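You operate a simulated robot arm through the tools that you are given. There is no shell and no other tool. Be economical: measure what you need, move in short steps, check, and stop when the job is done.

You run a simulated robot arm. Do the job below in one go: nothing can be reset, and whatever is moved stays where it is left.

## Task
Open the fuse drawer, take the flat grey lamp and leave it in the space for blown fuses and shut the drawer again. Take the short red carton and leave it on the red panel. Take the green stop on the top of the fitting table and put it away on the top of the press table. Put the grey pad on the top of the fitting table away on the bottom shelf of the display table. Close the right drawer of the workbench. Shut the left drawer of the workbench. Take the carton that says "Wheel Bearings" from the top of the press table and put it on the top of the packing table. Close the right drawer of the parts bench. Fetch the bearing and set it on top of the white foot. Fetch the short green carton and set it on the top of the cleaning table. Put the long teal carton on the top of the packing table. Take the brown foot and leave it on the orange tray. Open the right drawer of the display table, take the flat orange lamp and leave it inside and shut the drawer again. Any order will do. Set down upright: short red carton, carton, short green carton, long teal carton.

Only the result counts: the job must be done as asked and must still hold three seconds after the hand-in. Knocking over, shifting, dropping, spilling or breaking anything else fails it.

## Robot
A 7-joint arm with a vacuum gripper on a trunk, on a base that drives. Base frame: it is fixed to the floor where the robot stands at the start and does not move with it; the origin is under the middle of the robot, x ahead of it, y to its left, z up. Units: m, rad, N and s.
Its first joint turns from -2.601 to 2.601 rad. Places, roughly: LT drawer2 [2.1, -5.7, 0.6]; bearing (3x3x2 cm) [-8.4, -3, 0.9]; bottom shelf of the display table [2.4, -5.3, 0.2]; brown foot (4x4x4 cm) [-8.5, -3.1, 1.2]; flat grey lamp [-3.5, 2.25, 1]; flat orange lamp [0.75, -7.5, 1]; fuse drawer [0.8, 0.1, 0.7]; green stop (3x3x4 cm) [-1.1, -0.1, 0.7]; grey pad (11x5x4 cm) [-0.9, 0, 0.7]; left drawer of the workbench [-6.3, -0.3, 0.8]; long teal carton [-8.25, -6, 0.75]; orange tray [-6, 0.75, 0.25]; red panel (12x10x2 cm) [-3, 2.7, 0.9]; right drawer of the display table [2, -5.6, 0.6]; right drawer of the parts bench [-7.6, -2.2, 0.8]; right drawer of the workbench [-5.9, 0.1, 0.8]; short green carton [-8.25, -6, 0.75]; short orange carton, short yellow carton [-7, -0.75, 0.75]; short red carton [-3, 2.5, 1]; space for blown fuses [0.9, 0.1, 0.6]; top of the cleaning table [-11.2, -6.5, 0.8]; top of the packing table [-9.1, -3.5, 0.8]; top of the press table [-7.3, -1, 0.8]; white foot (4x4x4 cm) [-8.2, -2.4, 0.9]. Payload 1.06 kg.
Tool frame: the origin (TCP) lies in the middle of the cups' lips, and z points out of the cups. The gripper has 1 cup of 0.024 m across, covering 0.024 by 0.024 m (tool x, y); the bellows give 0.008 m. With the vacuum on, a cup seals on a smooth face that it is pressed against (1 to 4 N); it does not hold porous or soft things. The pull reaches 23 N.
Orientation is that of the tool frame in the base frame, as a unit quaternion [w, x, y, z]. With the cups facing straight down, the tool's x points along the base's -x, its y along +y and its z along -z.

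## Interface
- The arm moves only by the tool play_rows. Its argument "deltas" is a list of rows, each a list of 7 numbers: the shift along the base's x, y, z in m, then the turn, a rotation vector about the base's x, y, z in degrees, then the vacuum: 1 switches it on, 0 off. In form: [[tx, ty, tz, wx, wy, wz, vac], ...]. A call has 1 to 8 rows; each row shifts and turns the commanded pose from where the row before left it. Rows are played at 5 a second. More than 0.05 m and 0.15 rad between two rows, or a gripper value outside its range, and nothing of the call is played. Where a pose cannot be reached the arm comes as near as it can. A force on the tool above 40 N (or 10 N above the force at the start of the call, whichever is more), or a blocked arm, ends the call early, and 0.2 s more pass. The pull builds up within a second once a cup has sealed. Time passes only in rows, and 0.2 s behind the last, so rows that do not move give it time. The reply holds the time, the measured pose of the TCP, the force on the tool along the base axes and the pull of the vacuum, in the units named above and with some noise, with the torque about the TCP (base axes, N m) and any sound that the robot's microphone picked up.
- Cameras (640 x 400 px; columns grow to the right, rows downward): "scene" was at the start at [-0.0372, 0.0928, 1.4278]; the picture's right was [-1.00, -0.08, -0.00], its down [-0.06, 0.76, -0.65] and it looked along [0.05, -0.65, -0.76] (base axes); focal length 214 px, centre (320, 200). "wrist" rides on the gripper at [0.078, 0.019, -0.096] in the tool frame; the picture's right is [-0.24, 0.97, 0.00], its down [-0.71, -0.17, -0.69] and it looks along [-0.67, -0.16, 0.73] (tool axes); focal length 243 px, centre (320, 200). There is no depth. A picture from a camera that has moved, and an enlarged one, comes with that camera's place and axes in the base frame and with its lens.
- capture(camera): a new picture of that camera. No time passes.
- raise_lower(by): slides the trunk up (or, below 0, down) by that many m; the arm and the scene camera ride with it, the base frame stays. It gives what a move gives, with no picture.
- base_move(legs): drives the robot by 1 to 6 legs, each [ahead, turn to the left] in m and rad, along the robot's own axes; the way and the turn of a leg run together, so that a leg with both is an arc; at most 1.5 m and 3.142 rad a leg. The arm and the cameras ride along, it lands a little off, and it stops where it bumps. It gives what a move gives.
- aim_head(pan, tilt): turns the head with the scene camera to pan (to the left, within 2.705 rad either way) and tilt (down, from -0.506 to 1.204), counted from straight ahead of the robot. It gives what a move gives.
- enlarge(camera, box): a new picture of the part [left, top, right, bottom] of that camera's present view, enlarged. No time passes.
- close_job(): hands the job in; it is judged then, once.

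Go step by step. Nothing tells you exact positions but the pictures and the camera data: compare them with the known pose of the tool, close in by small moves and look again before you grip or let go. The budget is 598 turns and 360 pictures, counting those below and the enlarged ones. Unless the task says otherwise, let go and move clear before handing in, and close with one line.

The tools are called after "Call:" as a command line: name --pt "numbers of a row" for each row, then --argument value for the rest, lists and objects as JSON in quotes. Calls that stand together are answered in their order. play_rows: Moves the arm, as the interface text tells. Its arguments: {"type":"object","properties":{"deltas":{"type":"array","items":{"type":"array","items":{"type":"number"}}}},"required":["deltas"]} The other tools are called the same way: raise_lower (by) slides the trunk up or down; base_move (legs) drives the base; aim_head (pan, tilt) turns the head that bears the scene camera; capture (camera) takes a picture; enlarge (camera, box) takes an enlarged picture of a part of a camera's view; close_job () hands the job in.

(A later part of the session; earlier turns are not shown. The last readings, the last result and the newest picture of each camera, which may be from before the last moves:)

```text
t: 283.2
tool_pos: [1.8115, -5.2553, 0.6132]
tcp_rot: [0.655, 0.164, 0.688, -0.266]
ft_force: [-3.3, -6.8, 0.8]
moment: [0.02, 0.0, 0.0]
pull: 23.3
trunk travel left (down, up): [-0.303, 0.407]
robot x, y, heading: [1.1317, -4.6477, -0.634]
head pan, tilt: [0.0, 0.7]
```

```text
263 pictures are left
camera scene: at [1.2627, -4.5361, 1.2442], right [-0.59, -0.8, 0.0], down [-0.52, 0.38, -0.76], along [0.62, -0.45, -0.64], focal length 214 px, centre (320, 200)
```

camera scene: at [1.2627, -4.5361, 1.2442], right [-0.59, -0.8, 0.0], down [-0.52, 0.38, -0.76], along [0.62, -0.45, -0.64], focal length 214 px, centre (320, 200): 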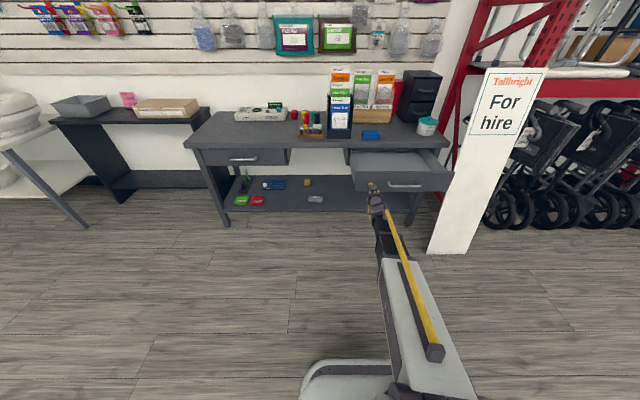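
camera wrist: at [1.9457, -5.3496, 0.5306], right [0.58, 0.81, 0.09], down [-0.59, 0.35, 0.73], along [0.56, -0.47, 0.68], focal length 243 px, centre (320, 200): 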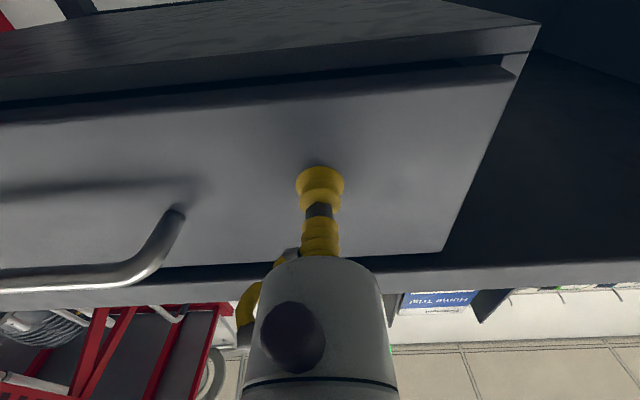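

Call:
play_rows --pt "0 0 0 0 0 0 0" --pt "0 0 0 0 0 0 0" --pt "0 0 0 0 0 0 0" --pt "-0.0162 0.0117 0 0 0 0 0"

Call:
base_move --legs '[[-0.25, 0]]'

Call:
raise_lower --by 0.4

Call:
enlarge --camera "scene" --box '[180, 100, 480, 288]'

Call:
aim_head --pan -0.9 --tilt 0.4

Call:
capture --camera "scene"

```text
t: 284.2
tool_pos: [1.7967, -5.2443, 0.6136]
tcp_rot: [0.655, 0.164, 0.688, -0.266]
ft_force: [0.3, 0.1, 0.9]
moment: [-0.02, 0.04, 0.0]
pull: 0.1
trunk travel left (down, up): [-0.303, 0.407]
robot x, y, heading: [1.1292, -4.6485, -0.628]
head pan, tilt: [0.0, 0.7]
```

```text
t: 286.1
tool_pos: [1.5993, -5.0925, 0.6139]
tcp_rot: [0.656, 0.163, 0.688, -0.265]
ft_force: [-0.6, -0.5, 0.6]
moment: [0.04, -0.01, 0.01]
pull: 0.1
trunk travel left (down, up): [-0.303, 0.407]
robot x, y, heading: [0.9281, -4.5045, -0.631]
head pan, tilt: [0.0, 0.7]
```

```text
t: 289.9
tool_pos: [1.6, -5.0921, 1.0134]
tcp_rot: [0.656, 0.163, 0.688, -0.265]
ft_force: [-0.8, -0.5, 0.1]
moment: [-0.01, 0.0, 0.04]
pull: 0.1
trunk travel left (down, up): [-0.703, 0.007]
robot x, y, heading: [0.9266, -4.5053, -0.631]
head pan, tilt: [0.0, 0.7]
```

```text
2.13 times, centred on (330, 194) of scene
camera zoom: at [1.061, -4.3875, 1.644], right [-0.59, -0.81, 0.0], down [-0.52, 0.38, -0.76], along [0.62, -0.45, -0.64], focal length 456 px, centre (299, 213)
```

zoom: 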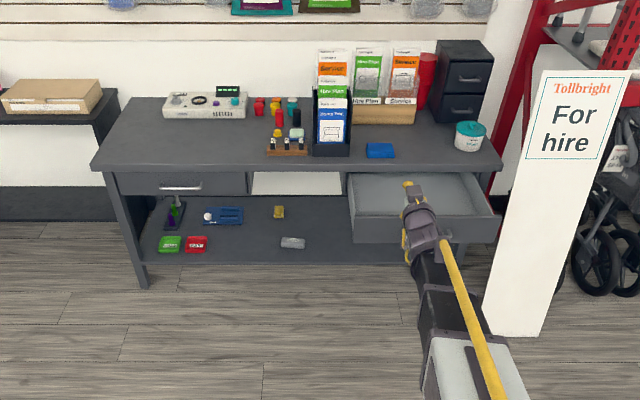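

```text
t: 291.1
tool_pos: [1.5997, -5.093, 1.0132]
tcp_rot: [0.656, 0.163, 0.688, -0.264]
ft_force: [0.1, 0.6, 0.5]
moment: [0.01, -0.01, 0.0]
pull: 0.1
trunk travel left (down, up): [-0.703, 0.007]
robot x, y, heading: [0.9268, -4.4997, -0.626]
head pan, tilt: [-0.901, 0.4]
```

```text
261 pictures are left
camera scene: at [0.9962, -4.4301, 1.6709], right [-1.0, -0.04, 0.0], down [-0.02, 0.39, -0.92], along [0.04, -0.92, -0.39], focal length 214 px, centre (320, 200)
```

scene: 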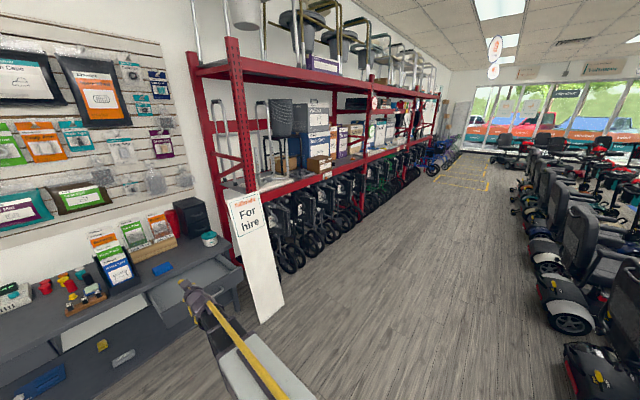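

Call:
play_rows --pt "0 0 0 4.78 6.64 0 0" --pt "0 0 0 4.78 6.64 0 0" --pt "0 0 0 4.78 6.64 0 0" --pt "0 0 0 4.78 6.64 0 0" --pt "0 0 0 4.78 6.64 0 0" --pt "0 0 0 4.78 6.64 0 0" --pt "0 0 0 4.78 6.64 0 0" --pt "0 0 0 4.78 6.64 0 0"

Call:
play_rows --pt "0 0 0 4.78 6.64 0 0" --pt "0 0 0 4.78 6.64 0 0" --pt "-0.02 0.02 0 4.78 6.64 0 0" --pt "-0.03 0.03 0 0 0 0 0" --pt "-0.03 0.03 0 0 0 0 0"

Call:
base_move --legs '[[0, -1.363], [1.3, 0], [1.2, 0], [0, 1.365]]'

Call:
aim_head --pan 0 --tilt 0.5

Call:
capture --camera "scene"

Call:
capture --camera "wrist"

```text
t: 292.9
tool_pos: [1.6021, -5.0925, 1.015]
tcp_rot: [0.197, 0.228, 0.951, -0.076]
ft_force: [-0.9, 0.0, 0.1]
moment: [0.01, 0.0, -0.02]
pull: 0.0
out of reach, approached as far as the arm can: row 3
trunk travel left (down, up): [-0.703, 0.007]
robot x, y, heading: [0.9255, -4.5004, -0.631]
head pan, tilt: [-0.901, 0.4]
```

```text
t: 294.1
tool_pos: [1.5221, -5.0107, 1.0138]
tcp_rot: [0.003, 0.233, 0.972, 0.005]
ft_force: [0.0, -0.3, -0.9]
moment: [0.0, -0.01, 0.0]
pull: 0.1
trunk travel left (down, up): [-0.703, 0.007]
robot x, y, heading: [0.9301, -4.5032, -0.629]
head pan, tilt: [-0.901, 0.4]
```

```text
t: 313.0
tool_pos: [0.4646, -7.2635, 1.0142]
tcp_rot: [0.002, 0.241, 0.971, 0.004]
ft_force: [-0.4, 0.4, 0.1]
moment: [0.02, 0.03, 0.0]
pull: 0.0
trunk travel left (down, up): [-0.703, 0.007]
robot x, y, heading: [-0.1263, -6.7458, -0.643]
head pan, tilt: [-0.901, 0.4]
```

```text
t: 314.2
tool_pos: [0.4648, -7.2632, 1.0137]
tcp_rot: [0.002, 0.242, 0.97, 0.005]
ft_force: [0.0, 0.0, -0.1]
moment: [-0.01, -0.01, 0.02]
pull: 0.0
trunk travel left (down, up): [-0.703, 0.007]
robot x, y, heading: [-0.1237, -6.749, -0.645]
head pan, tilt: [0.0, 0.499]
```

```text
260 pictures are left
camera scene: at [0.016, -6.6369, 1.6618], right [-0.6, -0.8, 0.0], down [-0.38, 0.29, -0.88], along [0.7, -0.53, -0.48], focal length 214 px, centre (320, 200)
```

scene: 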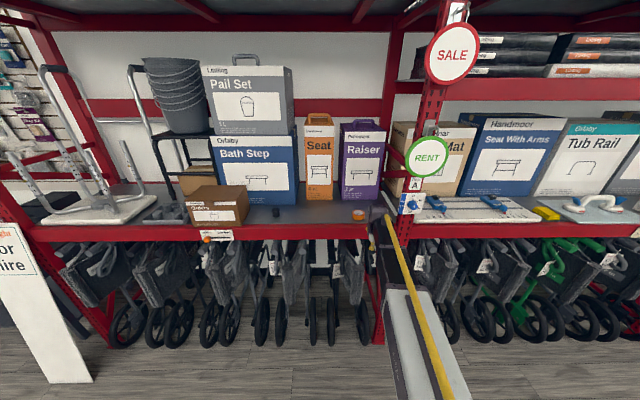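

```text
259 pictures are left
camera wrist: at [0.4025, -7.2114, 1.1079], right [0.66, 0.75, 0.01], down [0.54, -0.49, 0.68], along [0.52, -0.45, -0.73], focal length 243 px, centre (320, 200)
```

wrist: 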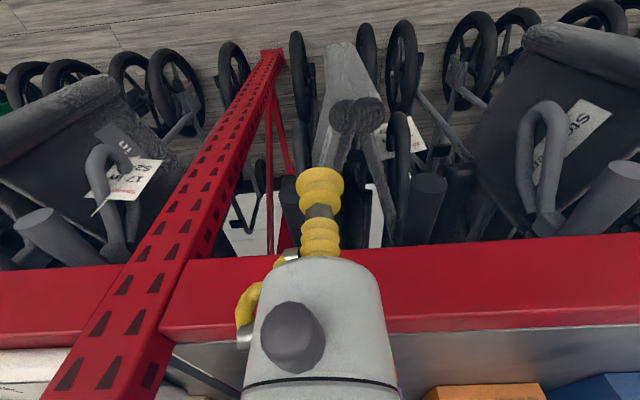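

Call:
play_rows --pt "0 0 0.04 0 0 0 0" --pt "0 0 0.04 0 0 0 0" --pt "0 0 0.04 0 0 0 0"

Call:
base_move --legs '[[0.33, 0]]'

Call:
capture --camera "wrist"

Call:
capture --camera "scene"

```text
t: 315.0
tool_pos: [0.4656, -7.2621, 1.1339]
tcp_rot: [0.002, 0.24, 0.971, 0.004]
ft_force: [-0.4, -0.3, 0.1]
moment: [0.02, 0.02, 0.04]
pull: 0.1
trunk travel left (down, up): [-0.703, 0.007]
robot x, y, heading: [-0.1237, -6.7468, -0.642]
head pan, tilt: [0.0, 0.499]
```

```text
t: 317.1
tool_pos: [0.733, -7.4562, 1.1343]
tcp_rot: [0.002, 0.237, 0.971, 0.005]
ft_force: [0.1, 0.7, 0.7]
moment: [0.0, 0.02, 0.0]
pull: 0.0
trunk travel left (down, up): [-0.703, 0.007]
robot x, y, heading: [0.1393, -6.9471, -0.638]
head pan, tilt: [0.0, 0.499]
```

```text
258 pictures are left
camera wrist: at [0.6709, -7.4038, 1.2277], right [0.66, 0.75, 0.01], down [0.55, -0.48, 0.68], along [0.52, -0.44, -0.73], focal length 243 px, centre (320, 200)
```

wrist: 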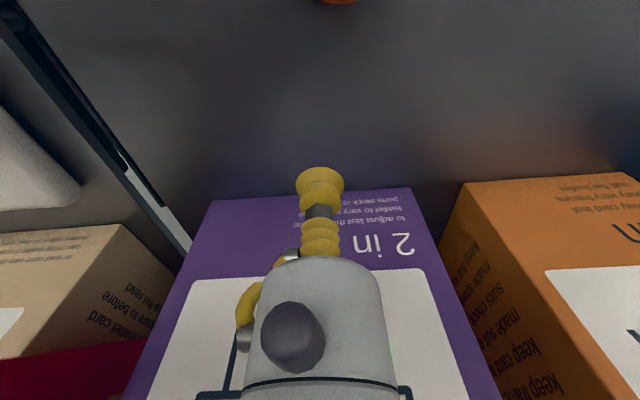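

```text
257 pictures are left
camera scene: at [0.279, -6.8323, 1.6617], right [-0.59, -0.8, 0.0], down [-0.39, 0.28, -0.88], along [0.71, -0.52, -0.48], focal length 214 px, centre (320, 200)
```

scene: 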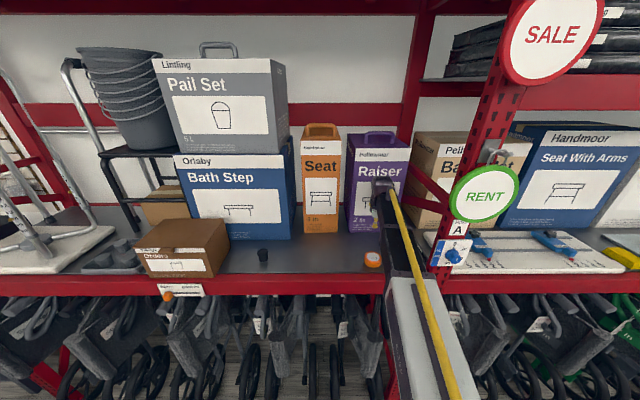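

Call:
play_rows --pt "-0.035 0.025 0 0 0 0 0" --pt "-0.035 0.025 0 0 0 0 0"

Call:
capture --camera "wrist"

```text
t: 317.7
tool_pos: [0.6615, -7.4056, 1.1329]
tcp_rot: [0.002, 0.237, 0.972, 0.004]
ft_force: [0.3, -0.5, -0.2]
moment: [0.02, -0.01, 0.02]
pull: 0.1
trunk travel left (down, up): [-0.703, 0.007]
robot x, y, heading: [0.1425, -6.9448, -0.641]
head pan, tilt: [0.0, 0.499]
```

```text
256 pictures are left
camera wrist: at [0.5979, -7.3533, 1.2264], right [0.66, 0.75, 0.01], down [0.54, -0.48, 0.69], along [0.52, -0.45, -0.73], focal length 243 px, centre (320, 200)
```

wrist: 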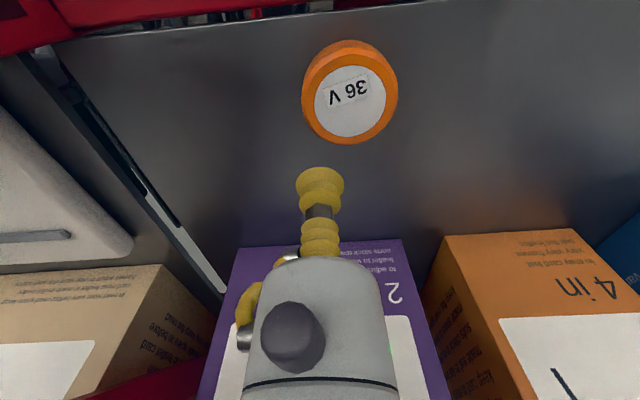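

Call:
play_rows --pt "0.001 0.026 0 0 0 0 0" --pt "0 0 -0.03 0 0 0 0"

Call:
capture --camera "wrist"

```text
t: 318.3
tool_pos: [0.663, -7.3778, 1.1014]
tcp_rot: [0.003, 0.237, 0.971, 0.005]
ft_force: [-0.4, -0.8, 0.0]
moment: [-0.02, 0.04, -0.02]
pull: 0.0
trunk travel left (down, up): [-0.703, 0.007]
robot x, y, heading: [0.1355, -6.946, -0.638]
head pan, tilt: [0.0, 0.499]
```

```text
255 pictures are left
camera wrist: at [0.6003, -7.3264, 1.1958], right [0.66, 0.75, 0.01], down [0.55, -0.48, 0.68], along [0.52, -0.45, -0.73], focal length 243 px, centre (320, 200)
```

wrist: 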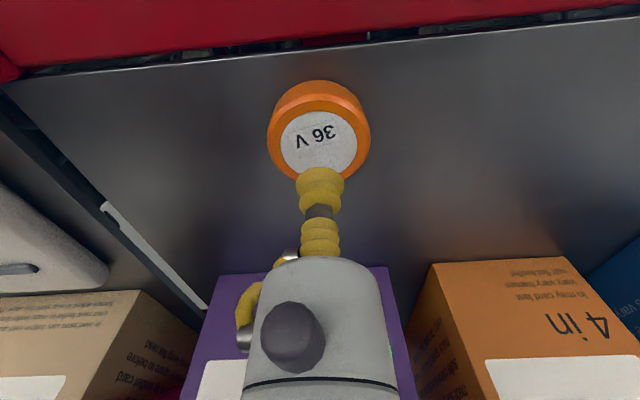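

Call:
play_rows --pt "0 0 -0.025 0 0 0 0" --pt "0 0 -0.008 0 0 0 1" --pt "0 0 -0.006 0 0 0 1" --pt "0 0 -0.005 0 0 0 1"

Call:
capture --camera "wrist"

```text
t: 319.3
tool_pos: [0.665, -7.3782, 1.061]
tcp_rot: [0.002, 0.237, 0.971, 0.004]
ft_force: [0.1, 2.6, 4.9]
moment: [-0.04, 0.01, 0.04]
pull: 23.0
trunk travel left (down, up): [-0.703, 0.007]
robot x, y, heading: [0.1398, -6.9431, -0.638]
head pan, tilt: [0.0, 0.499]
```

```text
254 pictures are left
camera wrist: at [0.6016, -7.3274, 1.1544], right [0.66, 0.75, 0.01], down [0.55, -0.48, 0.69], along [0.52, -0.44, -0.73], focal length 243 px, centre (320, 200)
```

wrist: 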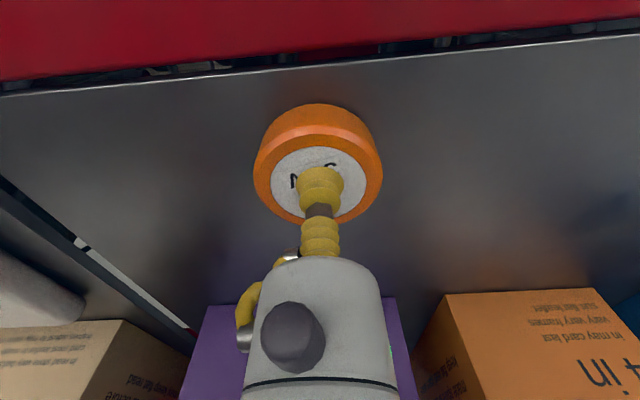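

Call:
play_rows --pt "0 0 0.02 0 0 0 1" --pt "0 0 0.04 0 0 0 1" --pt "0 0 0.04 0 0 0 1"

Call:
base_move --legs '[[-0.35, 0], [0, 1.68], [1.3, 0], [0.95, 0], [0, -1.66]]'

Call:
aim_head --pan 0 --tilt 0.7

Call:
capture --camera "scene"

```text
t: 320.1
tool_pos: [0.6637, -7.3794, 1.1603]
tcp_rot: [0.002, 0.237, 0.971, 0.004]
ft_force: [-0.3, 0.3, -0.9]
moment: [-0.01, 0.02, 0.0]
pull: 22.6
trunk travel left (down, up): [-0.703, 0.007]
robot x, y, heading: [0.1379, -6.9411, -0.636]
head pan, tilt: [0.0, 0.499]
```

```text
t: 341.0
tool_pos: [1.5961, -5.3212, 1.1602]
tcp_rot: [0.001, 0.259, 0.966, 0.005]
ft_force: [-0.6, -0.4, -1.2]
moment: [0.01, 0.0, -0.03]
pull: 22.8
trunk travel left (down, up): [-0.703, 0.007]
robot x, y, heading: [1.0888, -4.8595, -0.684]
head pan, tilt: [0.0, 0.499]
```

```text
t: 341.8
tool_pos: [1.5958, -5.3212, 1.159]
tcp_rot: [0.002, 0.26, 0.966, 0.005]
ft_force: [-0.1, 0.0, -1.8]
moment: [0.02, -0.02, 0.01]
pull: 22.7
trunk travel left (down, up): [-0.703, 0.007]
robot x, y, heading: [1.0901, -4.86, -0.684]
head pan, tilt: [0.0, 0.7]
```

```text
253 pictures are left
camera scene: at [1.2309, -4.7539, 1.6441], right [-0.63, -0.78, 0.0], down [-0.5, 0.41, -0.77], along [0.59, -0.48, -0.64], focal length 214 px, centre (320, 200)
```

scene: 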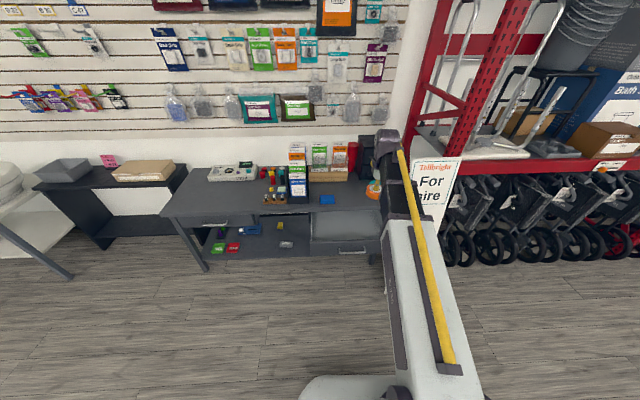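

Call:
base_move --legs '[[0.2, 0]]'

Call:
raise_lower --by -0.2

Call:
capture --camera "wrist"

Call:
capture --camera "scene"

```text
t: 343.4
tool_pos: [1.7515, -5.4492, 1.1594]
tcp_rot: [0.002, 0.258, 0.966, 0.004]
ft_force: [-0.1, -0.2, -0.7]
moment: [0.05, 0.03, -0.01]
pull: 22.8
trunk travel left (down, up): [-0.703, 0.007]
robot x, y, heading: [1.2485, -4.9886, -0.677]
head pan, tilt: [0.0, 0.7]
```

```text
t: 345.5
tool_pos: [1.7507, -5.4477, 0.9597]
tcp_rot: [0.003, 0.259, 0.966, 0.004]
ft_force: [-0.6, 0.4, -1.4]
moment: [0.02, 0.0, 0.03]
pull: 23.3
trunk travel left (down, up): [-0.503, 0.207]
robot x, y, heading: [1.2468, -4.991, -0.682]
head pan, tilt: [0.0, 0.7]
```

```text
252 pictures are left
camera wrist: at [1.6922, -5.3941, 1.0539], right [0.69, 0.72, 0.01], down [0.52, -0.51, 0.68], along [0.5, -0.47, -0.73], focal length 243 px, centre (320, 200)
```

wrist: 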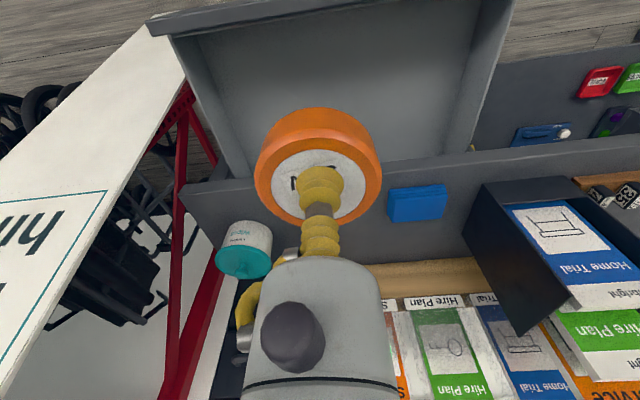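

```text
251 pictures are left
camera scene: at [1.3872, -4.8807, 1.4441], right [-0.63, -0.78, 0.0], down [-0.5, 0.41, -0.76], along [0.59, -0.48, -0.64], focal length 214 px, centre (320, 200)
```

scene: 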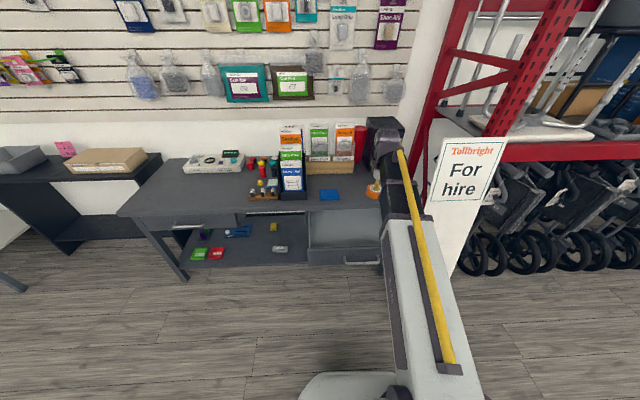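

Call:
play_rows --pt "0.03 -0.015 0 0 0 0 1" --pt "0.03 -0.015 0 0 0 0 1" --pt "0 0 -0.045 0 0 0 1" --pt "0 0 -0.045 0 0 0 1" --pt "0 0 -0.045 0 0 0 1" --pt "0 0 -0.045 0 0 0 1" --pt "0 0 -0.03 0 0 0 1"

Call:
capture --camera "wrist"

```text
t: 347.1
tool_pos: [1.8124, -5.4783, 0.7491]
tcp_rot: [0.002, 0.258, 0.966, 0.005]
ft_force: [-0.2, 0.2, -1.4]
moment: [0.01, 0.02, 0.0]
pull: 22.6
trunk travel left (down, up): [-0.503, 0.207]
robot x, y, heading: [1.2509, -4.9893, -0.679]
head pan, tilt: [0.0, 0.7]
```

```text
250 pictures are left
camera wrist: at [1.7515, -5.423, 0.8436], right [0.69, 0.72, 0.01], down [0.52, -0.51, 0.69], along [0.5, -0.47, -0.73], focal length 243 px, centre (320, 200)
```

wrist: 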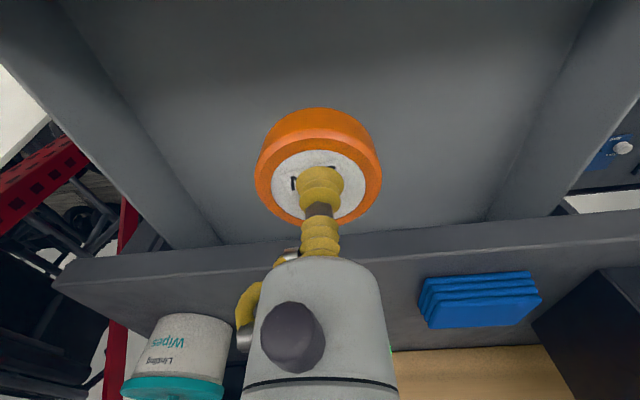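

Well inside the drawer; lowering carefully.

Call:
play_rows --pt "0 0 -0.04 0 0 0 1" --pt "0 0 -0.03 0 0 0 1" --pt "0 0 -0.015 0 0 0 1"

Call:
capture --camera "wrist"

```text
t: 347.9
tool_pos: [1.8124, -5.4787, 0.6642]
tcp_rot: [0.001, 0.259, 0.966, 0.004]
ft_force: [-0.8, 0.7, -1.2]
moment: [-0.02, 0.02, 0.0]
pull: 23.0
trunk travel left (down, up): [-0.503, 0.207]
robot x, y, heading: [1.2493, -4.9902, -0.681]
head pan, tilt: [0.0, 0.7]
```

```text
249 pictures are left
camera wrist: at [1.7517, -5.4244, 0.7581], right [0.69, 0.72, 0.01], down [0.52, -0.51, 0.68], along [0.5, -0.47, -0.73], focal length 243 px, centre (320, 200)
```

wrist: 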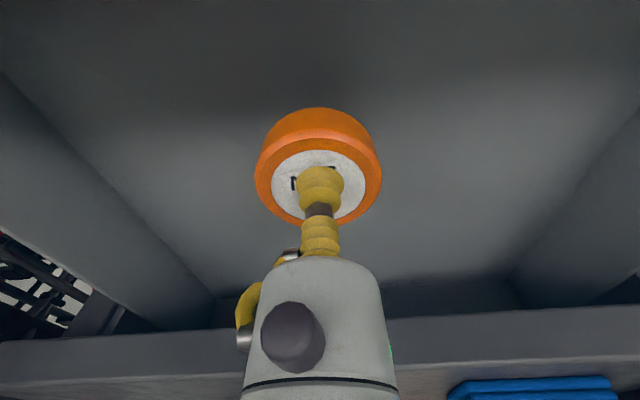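

Call:
play_rows --pt "0 0 -0.012 0 0 0 1" --pt "0 0 -0.008 0 0 0 1"

Call:
play_rows --pt "0 0 -0.006 0 0 0 1" --pt "0 0 -0.006 0 0 0 1"

```text
t: 348.5
tool_pos: [1.8109, -5.4769, 0.6458]
tcp_rot: [0.002, 0.258, 0.966, 0.004]
ft_force: [0.2, -0.3, -2.1]
moment: [0.02, 0.01, 0.01]
pull: 23.0
trunk travel left (down, up): [-0.503, 0.207]
robot x, y, heading: [1.249, -4.9877, -0.681]
head pan, tilt: [0.0, 0.7]
```

```text
t: 349.1
tool_pos: [1.8129, -5.4784, 0.6335]
tcp_rot: [0.002, 0.258, 0.966, 0.004]
ft_force: [-0.2, 0.1, -1.2]
moment: [0.01, -0.02, 0.0]
pull: 22.9
trunk travel left (down, up): [-0.503, 0.207]
robot x, y, heading: [1.2455, -4.9888, -0.683]
head pan, tilt: [0.0, 0.7]
```

Call:
play_rows --pt "0 0 -0.006 0 0 0 1" --pt "0 0 -0.006 0 0 0 1"

Call:
play_rows --pt "0 0 -0.005 0 0 0 1" --pt "0 0 -0.005 0 0 0 1"

```text
t: 349.7
tool_pos: [1.8118, -5.478, 0.6216]
tcp_rot: [0.003, 0.259, 0.966, 0.005]
ft_force: [0.4, -0.5, -1.4]
moment: [0.01, -0.04, 0.03]
pull: 23.7
trunk travel left (down, up): [-0.503, 0.207]
robot x, y, heading: [1.25, -4.9857, -0.68]
head pan, tilt: [0.0, 0.7]
```

```text
t: 350.3
tool_pos: [1.8121, -5.4784, 0.6112]
tcp_rot: [0.001, 0.259, 0.966, 0.003]
ft_force: [-0.3, -0.1, -1.7]
moment: [0.03, 0.03, -0.01]
pull: 23.1
trunk travel left (down, up): [-0.503, 0.207]
robot x, y, heading: [1.2494, -4.9887, -0.685]
head pan, tilt: [0.0, 0.7]
```

Call:
play_rows --pt "0 0 -0.005 0 0 0 1" --pt "0 0 -0.005 0 0 0 1"

Call:
capture --camera "wrist"

```text
t: 350.9
tool_pos: [1.8119, -5.4783, 0.6031]
tcp_rot: [0.003, 0.259, 0.966, 0.003]
ft_force: [2.6, 2.8, 18.0]
moment: [-0.02, 0.07, -0.05]
pull: 22.6
trunk travel left (down, up): [-0.503, 0.207]
robot x, y, heading: [1.2488, -4.9875, -0.683]
head pan, tilt: [0.0, 0.7]
```

```text
248 pictures are left
camera wrist: at [1.7518, -5.4237, 0.6965], right [0.69, 0.72, 0.01], down [0.52, -0.51, 0.69], along [0.5, -0.47, -0.73], focal length 243 px, centre (320, 200)
```

wrist: 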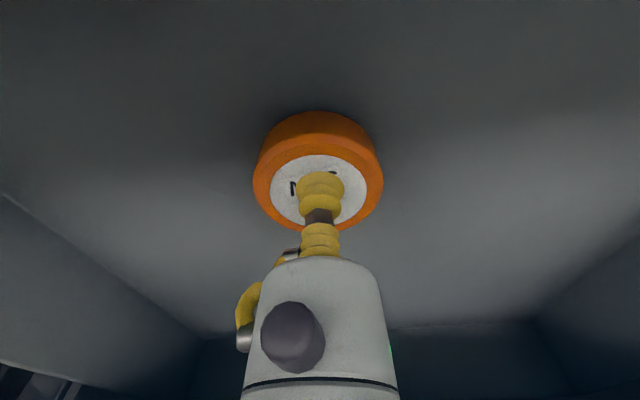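

Call:
play_rows --pt "0 0 0.001 0 0 0 0" --pt "0 0 0 0 0 0 0" --pt "0 0 0 0 0 0 0" --pt "0 0 0.02 0 0 0 0" --pt "0 0 0.045 0 0 0 0" --pt "0 0 0.045 0 0 0 0" --pt "0 0 0.045 0 0 0 0" --pt "0 0 0.045 0 0 0 0"

Call:
capture --camera "wrist"

Call:
base_move --legs '[[-0.45, 0]]'

```text
t: 352.7
tool_pos: [1.8122, -5.4783, 0.8028]
tcp_rot: [0.002, 0.259, 0.966, 0.003]
ft_force: [-0.2, 0.2, 0.5]
moment: [0.0, -0.01, -0.01]
pull: 0.1
trunk travel left (down, up): [-0.503, 0.207]
robot x, y, heading: [1.2455, -4.986, -0.682]
head pan, tilt: [0.0, 0.7]
```

```text
247 pictures are left
camera wrist: at [1.7525, -5.4248, 0.8967], right [0.69, 0.72, 0.01], down [0.52, -0.51, 0.68], along [0.5, -0.47, -0.73], focal length 243 px, centre (320, 200)
```

wrist: 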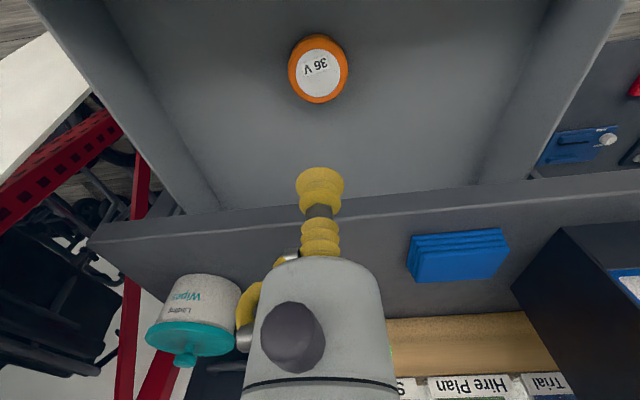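

```text
t: 355.5
tool_pos: [1.4605, -5.1957, 0.8022]
tcp_rot: [0.003, 0.261, 0.965, 0.005]
ft_force: [0.9, -0.7, -0.1]
moment: [-0.01, 0.0, -0.03]
pull: 0.1
trunk travel left (down, up): [-0.503, 0.207]
robot x, y, heading: [0.8982, -4.7043, -0.683]
head pan, tilt: [0.0, 0.7]
```

Call:
play_rows --pt "0.01 0.014 0 -4.78 -6.64 0 0" --pt "0.01 0.014 0 -4.78 -6.64 0 0" --pt "0.01 0.014 0 -4.78 -6.64 0 0" --pt "0.01 0.014 0 -4.78 -6.64 0 0" --pt "0.01 0.014 0 -4.78 -6.64 0 0" --pt "0.01 0.014 0 -4.78 -6.64 0 0" --pt "0.01 0.014 0 -4.78 -6.64 0 0" --pt "0.01 0.014 0 -4.78 -6.64 0 0"

Call:
play_rows --pt "0.02 -0.014 0 -4.78 -6.64 0 0" --pt "0.02 -0.014 0 -4.78 -6.64 0 0" --pt "0 0 0 -4.78 -6.64 0 0"

Call:
capture --camera "scene"

```text
t: 357.3
tool_pos: [1.54, -5.0828, 0.8028]
tcp_rot: [0.509, 0.216, 0.812, -0.187]
ft_force: [0.1, -0.1, -0.4]
moment: [0.01, 0.01, 0.01]
pull: 0.0
trunk travel left (down, up): [-0.503, 0.207]
robot x, y, heading: [0.8935, -4.6988, -0.678]
head pan, tilt: [0.0, 0.7]
```

```text
t: 358.3
tool_pos: [1.5512, -5.1225, 0.7843]
tcp_rot: [0.609, 0.314, 0.698, -0.206]
ft_force: [0.5, 0.7, 0.8]
moment: [-0.02, -0.02, 0.0]
pull: 0.0
out of reach, approached as far as the arm can: row 1, 2
trunk travel left (down, up): [-0.503, 0.207]
robot x, y, heading: [0.9011, -4.7011, -0.687]
head pan, tilt: [0.0, 0.7]
stopped in row 3: the arm was blocked; the commanded pose is now the measured one
```

```text
246 pictures are left
camera scene: at [1.0369, -4.596, 1.444], right [-0.63, -0.78, 0.0], down [-0.5, 0.41, -0.76], along [0.59, -0.48, -0.64], focal length 214 px, centre (320, 200)
```

scene: 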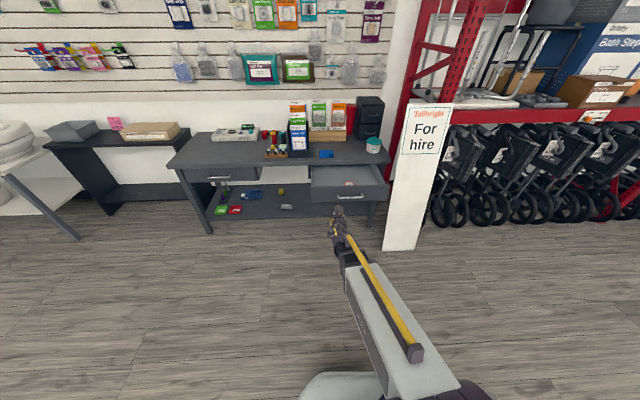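

Call:
play_rows --pt "0.03 -0.021 0 0 0 0 0" --pt "0.03 -0.021 0 0 0 0 0" --pt "0 0 0 -2 -2.65 2.33 0" --pt "0 0 0 -2 -2.65 2.33 0" --pt "0 0 0 -2 -2.65 2.33 0"

Call:
raise_lower --by -0.17

Call:
capture --camera "wrist"

```text
t: 359.5
tool_pos: [1.6099, -5.1631, 0.7851]
tcp_rot: [0.671, 0.263, 0.667, -0.187]
ft_force: [-0.1, -0.4, -0.3]
moment: [-0.02, 0.01, 0.01]
pull: 0.0
trunk travel left (down, up): [-0.503, 0.207]
robot x, y, heading: [0.8941, -4.6985, -0.685]
head pan, tilt: [0.0, 0.7]
```

```text
t: 361.4
tool_pos: [1.611, -5.1645, 0.6145]
tcp_rot: [0.672, 0.262, 0.668, -0.186]
ft_force: [-0.9, -0.3, -0.1]
moment: [-0.02, -0.02, -0.01]
pull: 0.1
trunk travel left (down, up): [-0.333, 0.377]
robot x, y, heading: [0.8939, -4.705, -0.687]
head pan, tilt: [0.0, 0.7]
```

```text
245 pictures are left
camera wrist: at [1.5478, -5.0837, 0.5393], right [0.57, 0.75, 0.34], down [-0.68, 0.2, 0.71], along [0.46, -0.63, 0.62], focal length 243 px, centre (320, 200)
```

wrist: 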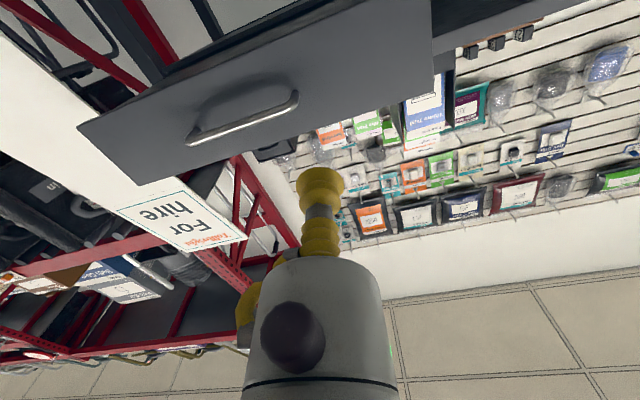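

Call:
base_move --legs '[[0, 0.05], [0.2, 0]]'

Call:
capture --camera "wrist"

```text
t: 363.4
tool_pos: [1.7967, -5.2434, 0.6142]
tcp_rot: [0.676, 0.244, 0.674, -0.168]
ft_force: [0.7, 0.1, -0.4]
moment: [0.04, 0.01, 0.01]
pull: 0.1
trunk travel left (down, up): [-0.333, 0.377]
robot x, y, heading: [1.0584, -4.8211, -0.628]
head pan, tilt: [0.0, 0.7]
```

```text
244 pictures are left
camera wrist: at [1.7299, -5.167, 0.5393], right [0.53, 0.78, 0.34], down [-0.69, 0.17, 0.71], along [0.49, -0.61, 0.62], focal length 243 px, centre (320, 200)
```

wrist: 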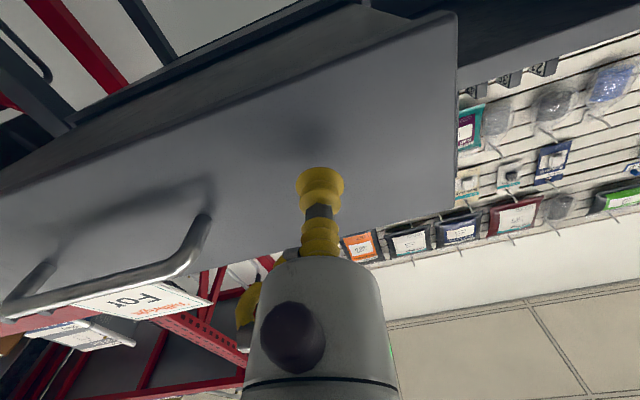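

Call:
base_move --legs '[[0.13, 0], [0.11, 0]]'

Call:
play_rows --pt "0.0081 -0.0058 0 0 0 0 0" --pt "0.0081 -0.0058 0 0 0 0 0" --pt "0.0081 -0.0058 0 0 0 0 0" --pt "0.0081 -0.0058 0 0 0 0 0" --pt "0.0081 -0.0058 0 0 0 0 0" --pt "0.0081 -0.0058 0 0 0 0 0"

Call:
capture --camera "scene"

```text
t: 365.5
tool_pos: [1.9923, -5.3828, 0.6133]
tcp_rot: [0.676, 0.244, 0.675, -0.168]
ft_force: [-0.4, -0.4, -0.3]
moment: [-0.05, -0.01, 0.03]
pull: 0.1
trunk travel left (down, up): [-0.333, 0.377]
robot x, y, heading: [1.2533, -4.9639, -0.629]
head pan, tilt: [0.0, 0.7]
```

```text
t: 366.9
tool_pos: [2.0328, -5.4123, 0.6149]
tcp_rot: [0.675, 0.244, 0.676, -0.166]
ft_force: [-10.8, 6.5, 1.4]
moment: [0.09, -0.04, -0.01]
pull: 0.0
trunk travel left (down, up): [-0.333, 0.377]
robot x, y, heading: [1.253, -4.9613, -0.625]
head pan, tilt: [0.0, 0.7]
stopped in row 6: the force on the tool passed its limit at 52 N (the readings are from after the stop); the commanded pose is now the measured one
```

```text
243 pictures are left
camera scene: at [1.3858, -4.8476, 1.2742], right [-0.59, -0.81, 0.0], down [-0.52, 0.38, -0.77], along [0.62, -0.45, -0.64], focal length 214 px, centre (320, 200)
```

scene: 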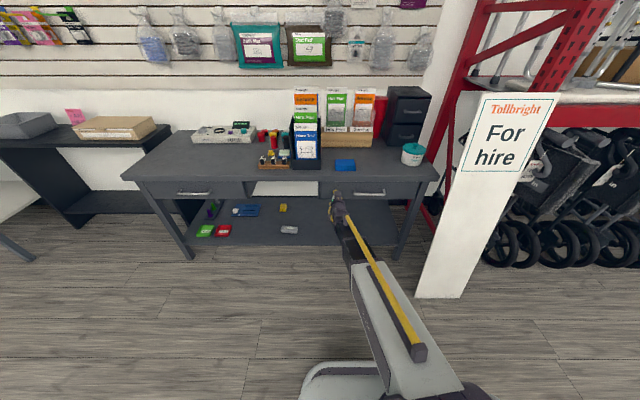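

Call:
base_move --legs '[[-0.4, 0]]'

Call:
raise_lower --by 0.37

Call:
play_rows --pt "0 0 0 4.78 6.64 0 0" --pt "0 0 0 4.78 6.64 0 0" --pt "0 0 0 4.78 6.64 0 0" --pt "0 0 0 4.78 6.64 0 0" --pt "0 0 0 4.78 6.64 0 0" --pt "0 0 0 4.78 6.64 0 0" --pt "0 0 0 4.78 6.64 0 0" --pt "0 0 0 4.78 6.64 0 0"

Call:
play_rows --pt "0 0 0 4.78 6.64 0 0" --pt "0 0 0.0 4.78 6.64 0 0" --pt "-0.03 0.01 0.0 4.78 6.64 0 0" --pt "-0.04 0.0 0.03 0 0 0 0" --pt "-0.04 -0.0 0.03 0 0 0 0" --pt "-0.03 -0.0 0.03 0 0 0 0"

```text
t: 369.4
tool_pos: [1.7031, -5.1786, 0.6131]
tcp_rot: [0.674, 0.246, 0.676, -0.168]
ft_force: [0.3, -0.2, 0.2]
moment: [-0.03, 0.0, -0.01]
pull: 0.0
trunk travel left (down, up): [-0.333, 0.377]
robot x, y, heading: [0.9268, -4.7241, -0.631]
head pan, tilt: [0.0, 0.7]
```

```text
t: 373.0
tool_pos: [1.7035, -5.1791, 0.9834]
tcp_rot: [0.674, 0.246, 0.676, -0.168]
ft_force: [0.3, 0.1, 0.5]
moment: [0.0, -0.01, -0.04]
pull: 0.1
trunk travel left (down, up): [-0.703, 0.007]
robot x, y, heading: [0.9256, -4.7242, -0.632]
head pan, tilt: [0.0, 0.7]
```

```text
t: 374.8
tool_pos: [1.7, -5.187, 0.9831]
tcp_rot: [0.251, 0.344, 0.902, -0.071]
ft_force: [-0.7, 0.0, 0.3]
moment: [-0.01, -0.01, -0.02]
pull: 0.1
out of reach, approached as far as the arm can: row 2, 3
trunk travel left (down, up): [-0.703, 0.007]
robot x, y, heading: [0.9265, -4.7211, -0.634]
head pan, tilt: [0.0, 0.7]
```

```text
t: 376.2
tool_pos: [1.5588, -5.1774, 1.076]
tcp_rot: [0.047, 0.356, 0.933, -0.018]
ft_force: [0.4, 0.3, -0.3]
moment: [0.04, -0.02, 0.02]
pull: 0.1
trunk travel left (down, up): [-0.703, 0.007]
robot x, y, heading: [0.9244, -4.7227, -0.632]
head pan, tilt: [0.0, 0.7]
```

Call:
play_rows --pt "0 0 0 3.84 4.3 0 0"

Call:
base_move --legs '[[0, 1.89], [1.5, 0], [1.44, 0], [0, 1.253]]'

Call:
capture --camera "scene"

```text
t: 376.6
tool_pos: [1.5596, -5.178, 1.0755]
tcp_rot: [0.0, 0.357, 0.934, 0.0]
ft_force: [0.4, 0.0, 0.3]
moment: [0.03, 0.04, 0.01]
pull: 0.1
trunk travel left (down, up): [-0.703, 0.007]
robot x, y, heading: [0.9247, -4.7229, -0.637]
head pan, tilt: [0.0, 0.7]
```

```text
t: 398.5
tool_pos: [1.0758, -1.4887, 1.0749]
tcp_rot: [0.0, 0.945, -0.327, -0.001]
ft_force: [-0.5, 0.6, 0.5]
moment: [-0.01, -0.01, 0.01]
pull: 0.1
trunk travel left (down, up): [-0.703, 0.007]
robot x, y, heading: [1.7356, -1.9037, 2.57]
head pan, tilt: [0.0, 0.7]
```

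```text
242 pictures are left
camera scene: at [1.613, -2.0223, 1.644], right [0.54, 0.84, 0.0], down [0.54, -0.35, -0.76], along [-0.64, 0.41, -0.64], focal length 214 px, centre (320, 200)
```

scene: 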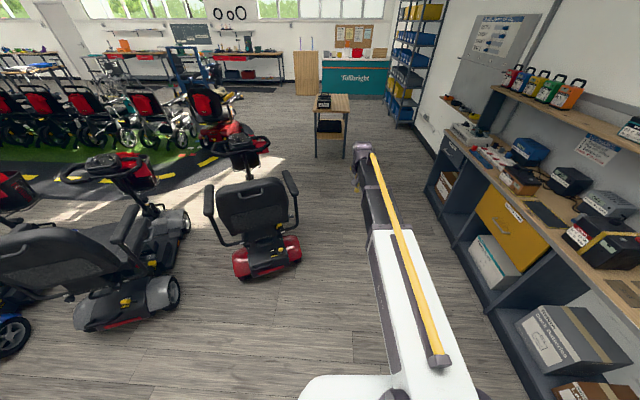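

Call:
base_move --legs '[[0, -0.067], [1.02, 0], [1.02, 0], [0, 0.36], [0.5, 0]]'

Call:
capture --camera "wrist"

Call:
capture --camera "scene"

```text
t: 412.7
tool_pos: [-1.1146, -0.3269, 1.0749]
tcp_rot: [0.0, 0.982, -0.19, -0.001]
ft_force: [-0.1, 0.1, 0.6]
moment: [0.02, -0.03, 0.01]
pull: 0.1
trunk travel left (down, up): [-0.703, 0.007]
robot x, y, heading: [-0.3663, -0.5386, 2.856]
head pan, tilt: [0.0, 0.7]
```

```text
241 pictures are left
camera wrist: at [-1.0498, -0.3745, 1.1686], right [-0.58, -0.81, 0.0], down [-0.59, 0.42, 0.69], along [-0.56, 0.4, -0.73], focal length 243 px, centre (320, 200)
```

wrist: 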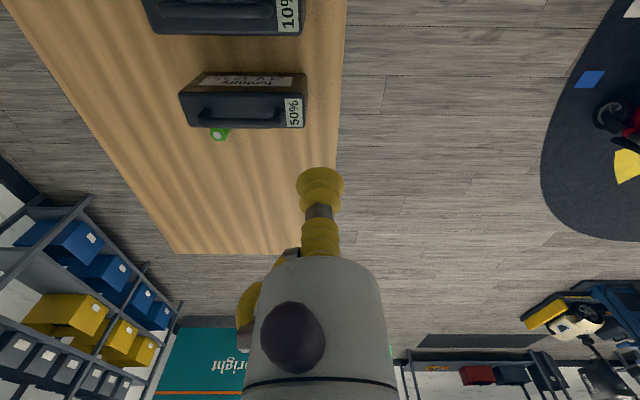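

```text
240 pictures are left
camera scene: at [-0.4496, -0.6897, 1.644], right [0.28, 0.96, 0.0], down [0.62, -0.18, -0.76], along [-0.73, 0.22, -0.64], focal length 214 px, centre (320, 200)
```

scene: 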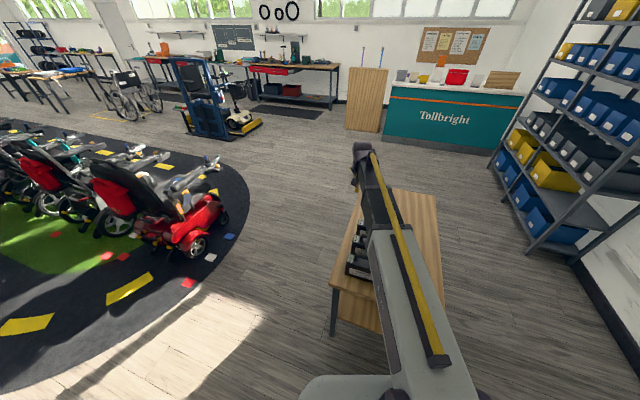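

Call:
play_rows --pt "-0.0024 0.0495 0 0 0 0 0" --pt "-0.0024 0.0495 0 0 0 0 0" --pt "-0.0024 0.0495 0 0 0 0 0" --pt "-0.0024 0.0495 0 0 0 0 0" --pt "-0.0024 0.0495 0 0 0 0 0" --pt "0 0 -0.045 0 0 0 0" --pt "0 0 -0.045 0 0 0 0" --pt "0 0 -0.045 0 0 0 0"

Call:
capture --camera "wrist"

```text
t: 414.5
tool_pos: [-1.1271, -0.0782, 0.9387]
tcp_rot: [0.0, 0.982, -0.19, -0.001]
ft_force: [-0.4, 0.5, -0.1]
moment: [0.03, -0.02, 0.01]
pull: 0.0
trunk travel left (down, up): [-0.703, 0.007]
robot x, y, heading: [-0.3654, -0.5389, 2.855]
head pan, tilt: [0.0, 0.7]
```

```text
239 pictures are left
camera wrist: at [-1.0618, -0.1254, 1.0325], right [-0.58, -0.81, 0.0], down [-0.59, 0.42, 0.69], along [-0.56, 0.4, -0.73], focal length 243 px, centre (320, 200)
```

wrist: 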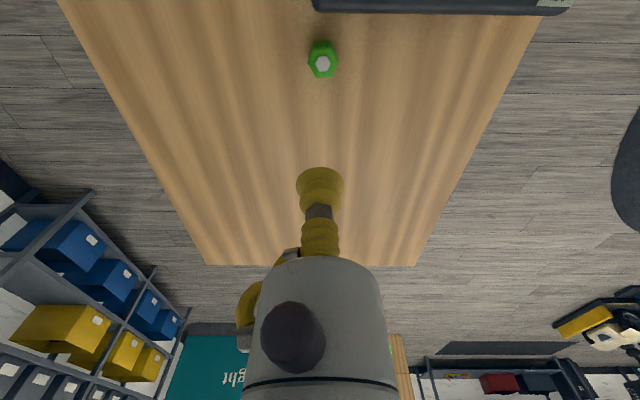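

Call:
play_rows --pt "0 0 0 0 0 8.4 0" --pt "0 0 0 0 0 8.4 0" --pt "0 0 0 0 0 8.4 0" --pt "0 0 0 0 0 8.4 0" --pt "0 0 0 0 0 8.4 0" --pt "0 0 0 0 0 8.4 0" --pt "0 0 0 0 0 8.4 0" --pt "0 0 0 0 0 8.4 0"

Call:
play_rows --pt "0 0 -0.04 0 0 8.4 0" --pt "0 0 -0.04 0 0 0 0"

Call:
capture --camera "wrist"

```text
t: 416.3
tool_pos: [-1.126, -0.0791, 0.9395]
tcp_rot: [0.0, 0.923, 0.385, -0.001]
ft_force: [-0.2, 0.1, 0.8]
moment: [-0.04, 0.02, -0.01]
pull: 0.1
trunk travel left (down, up): [-0.703, 0.007]
robot x, y, heading: [-0.3668, -0.5356, 2.858]
head pan, tilt: [0.0, 0.7]
```

```text
t: 416.9
tool_pos: [-1.127, -0.079, 0.8582]
tcp_rot: [0.001, 0.892, 0.453, 0.0]
ft_force: [-0.3, 0.1, -0.2]
moment: [0.01, 0.04, -0.02]
pull: 0.0
trunk travel left (down, up): [-0.703, 0.007]
robot x, y, heading: [-0.3669, -0.536, 2.85]
head pan, tilt: [0.0, 0.7]
```

```text
238 pictures are left
camera wrist: at [-1.0672, -0.028, 0.9523], right [0.65, -0.76, 0.0], down [-0.56, -0.47, 0.69], along [-0.52, -0.44, -0.73], focal length 243 px, centre (320, 200)
```

wrist: 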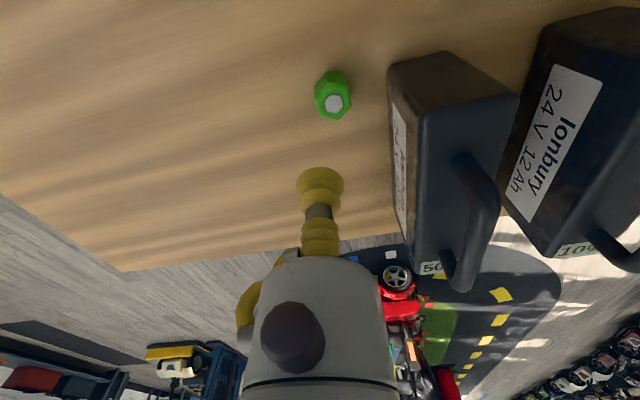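

Call:
play_rows --pt "0.0035 -0.0134 -0.03 0 0 0 0" --pt "0 0 -0.03 0 0 0 0"

Call:
capture --camera "wrist"

```text
t: 417.5
tool_pos: [-1.1245, -0.0934, 0.7983]
tcp_rot: [0.0, 0.892, 0.452, -0.001]
ft_force: [-0.1, 0.0, -0.5]
moment: [-0.01, 0.0, -0.05]
pull: 0.0
trunk travel left (down, up): [-0.703, 0.007]
robot x, y, heading: [-0.3645, -0.538, 2.852]
head pan, tilt: [0.0, 0.7]
```

```text
237 pictures are left
camera wrist: at [-1.0631, -0.042, 0.892], right [0.64, -0.76, 0.0], down [-0.56, -0.47, 0.69], along [-0.52, -0.44, -0.73], focal length 243 px, centre (320, 200)
```

wrist: 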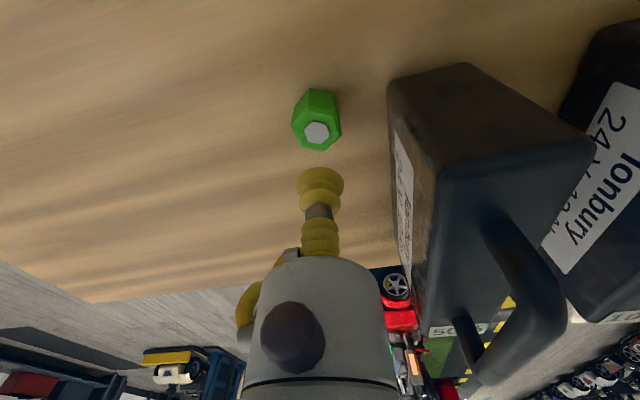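

Call:
play_rows --pt "-0.004 0 -0.03 0 0 0 0" --pt "0 0 -0.02 0 0 0 1" --pt "0 0 -0.006 0 0 0 1" --pt "0 0 -0.005 0 0 0 1" --pt "0 0 0 0 0 0 1"

Call:
capture --camera "wrist"

```text
t: 418.6
tool_pos: [-1.1296, -0.096, 0.7452]
tcp_rot: [-0.005, 0.891, 0.454, -0.003]
ft_force: [-3.9, -1.6, 19.9]
moment: [0.04, -0.15, -0.02]
pull: 0.1
trunk travel left (down, up): [-0.703, 0.007]
robot x, y, heading: [-0.3642, -0.542, 2.857]
head pan, tilt: [0.0, 0.7]
stopped in row 5: the force on the tool passed its limit at 42 N (the readings are from after the stop); the commanded pose is now the measured one
```

```text
236 pictures are left
camera wrist: at [-1.0682, -0.0446, 0.8391], right [0.65, -0.76, -0.01], down [-0.55, -0.47, 0.69], along [-0.53, -0.44, -0.72], focal length 243 px, centre (320, 200)
```

wrist: 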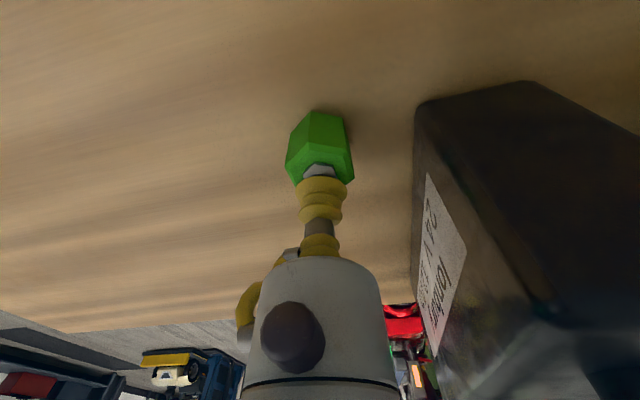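

Call:
play_rows --pt "0 0 0.015 0 0 0 0" --pt "0.006 0.005 0 0 0 0 0"

Call:
enlarge --camera "wrist" --box '[240, 80, 400, 240]'

```text
t: 419.2
tool_pos: [-1.1222, -0.0899, 0.7568]
tcp_rot: [-0.002, 0.892, 0.453, -0.002]
ft_force: [-0.7, -0.2, 0.5]
moment: [0.0, 0.02, 0.02]
pull: 0.0
trunk travel left (down, up): [-0.703, 0.007]
robot x, y, heading: [-0.366, -0.5358, 2.854]
head pan, tilt: [0.0, 0.7]
```

```text
2.50 times, centred on (320, 160) of wrist
camera zoom: at [-1.0618, -0.0383, 0.8507], right [0.65, -0.76, 0.0], down [-0.55, -0.47, 0.69], along [-0.53, -0.44, -0.73], focal length 606 px, centre (320, 300)
```

zoom: 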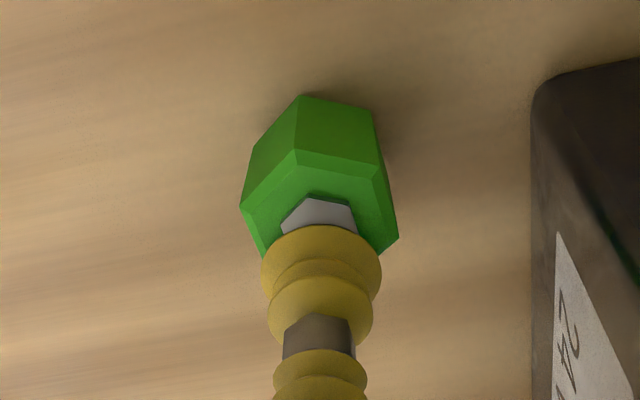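

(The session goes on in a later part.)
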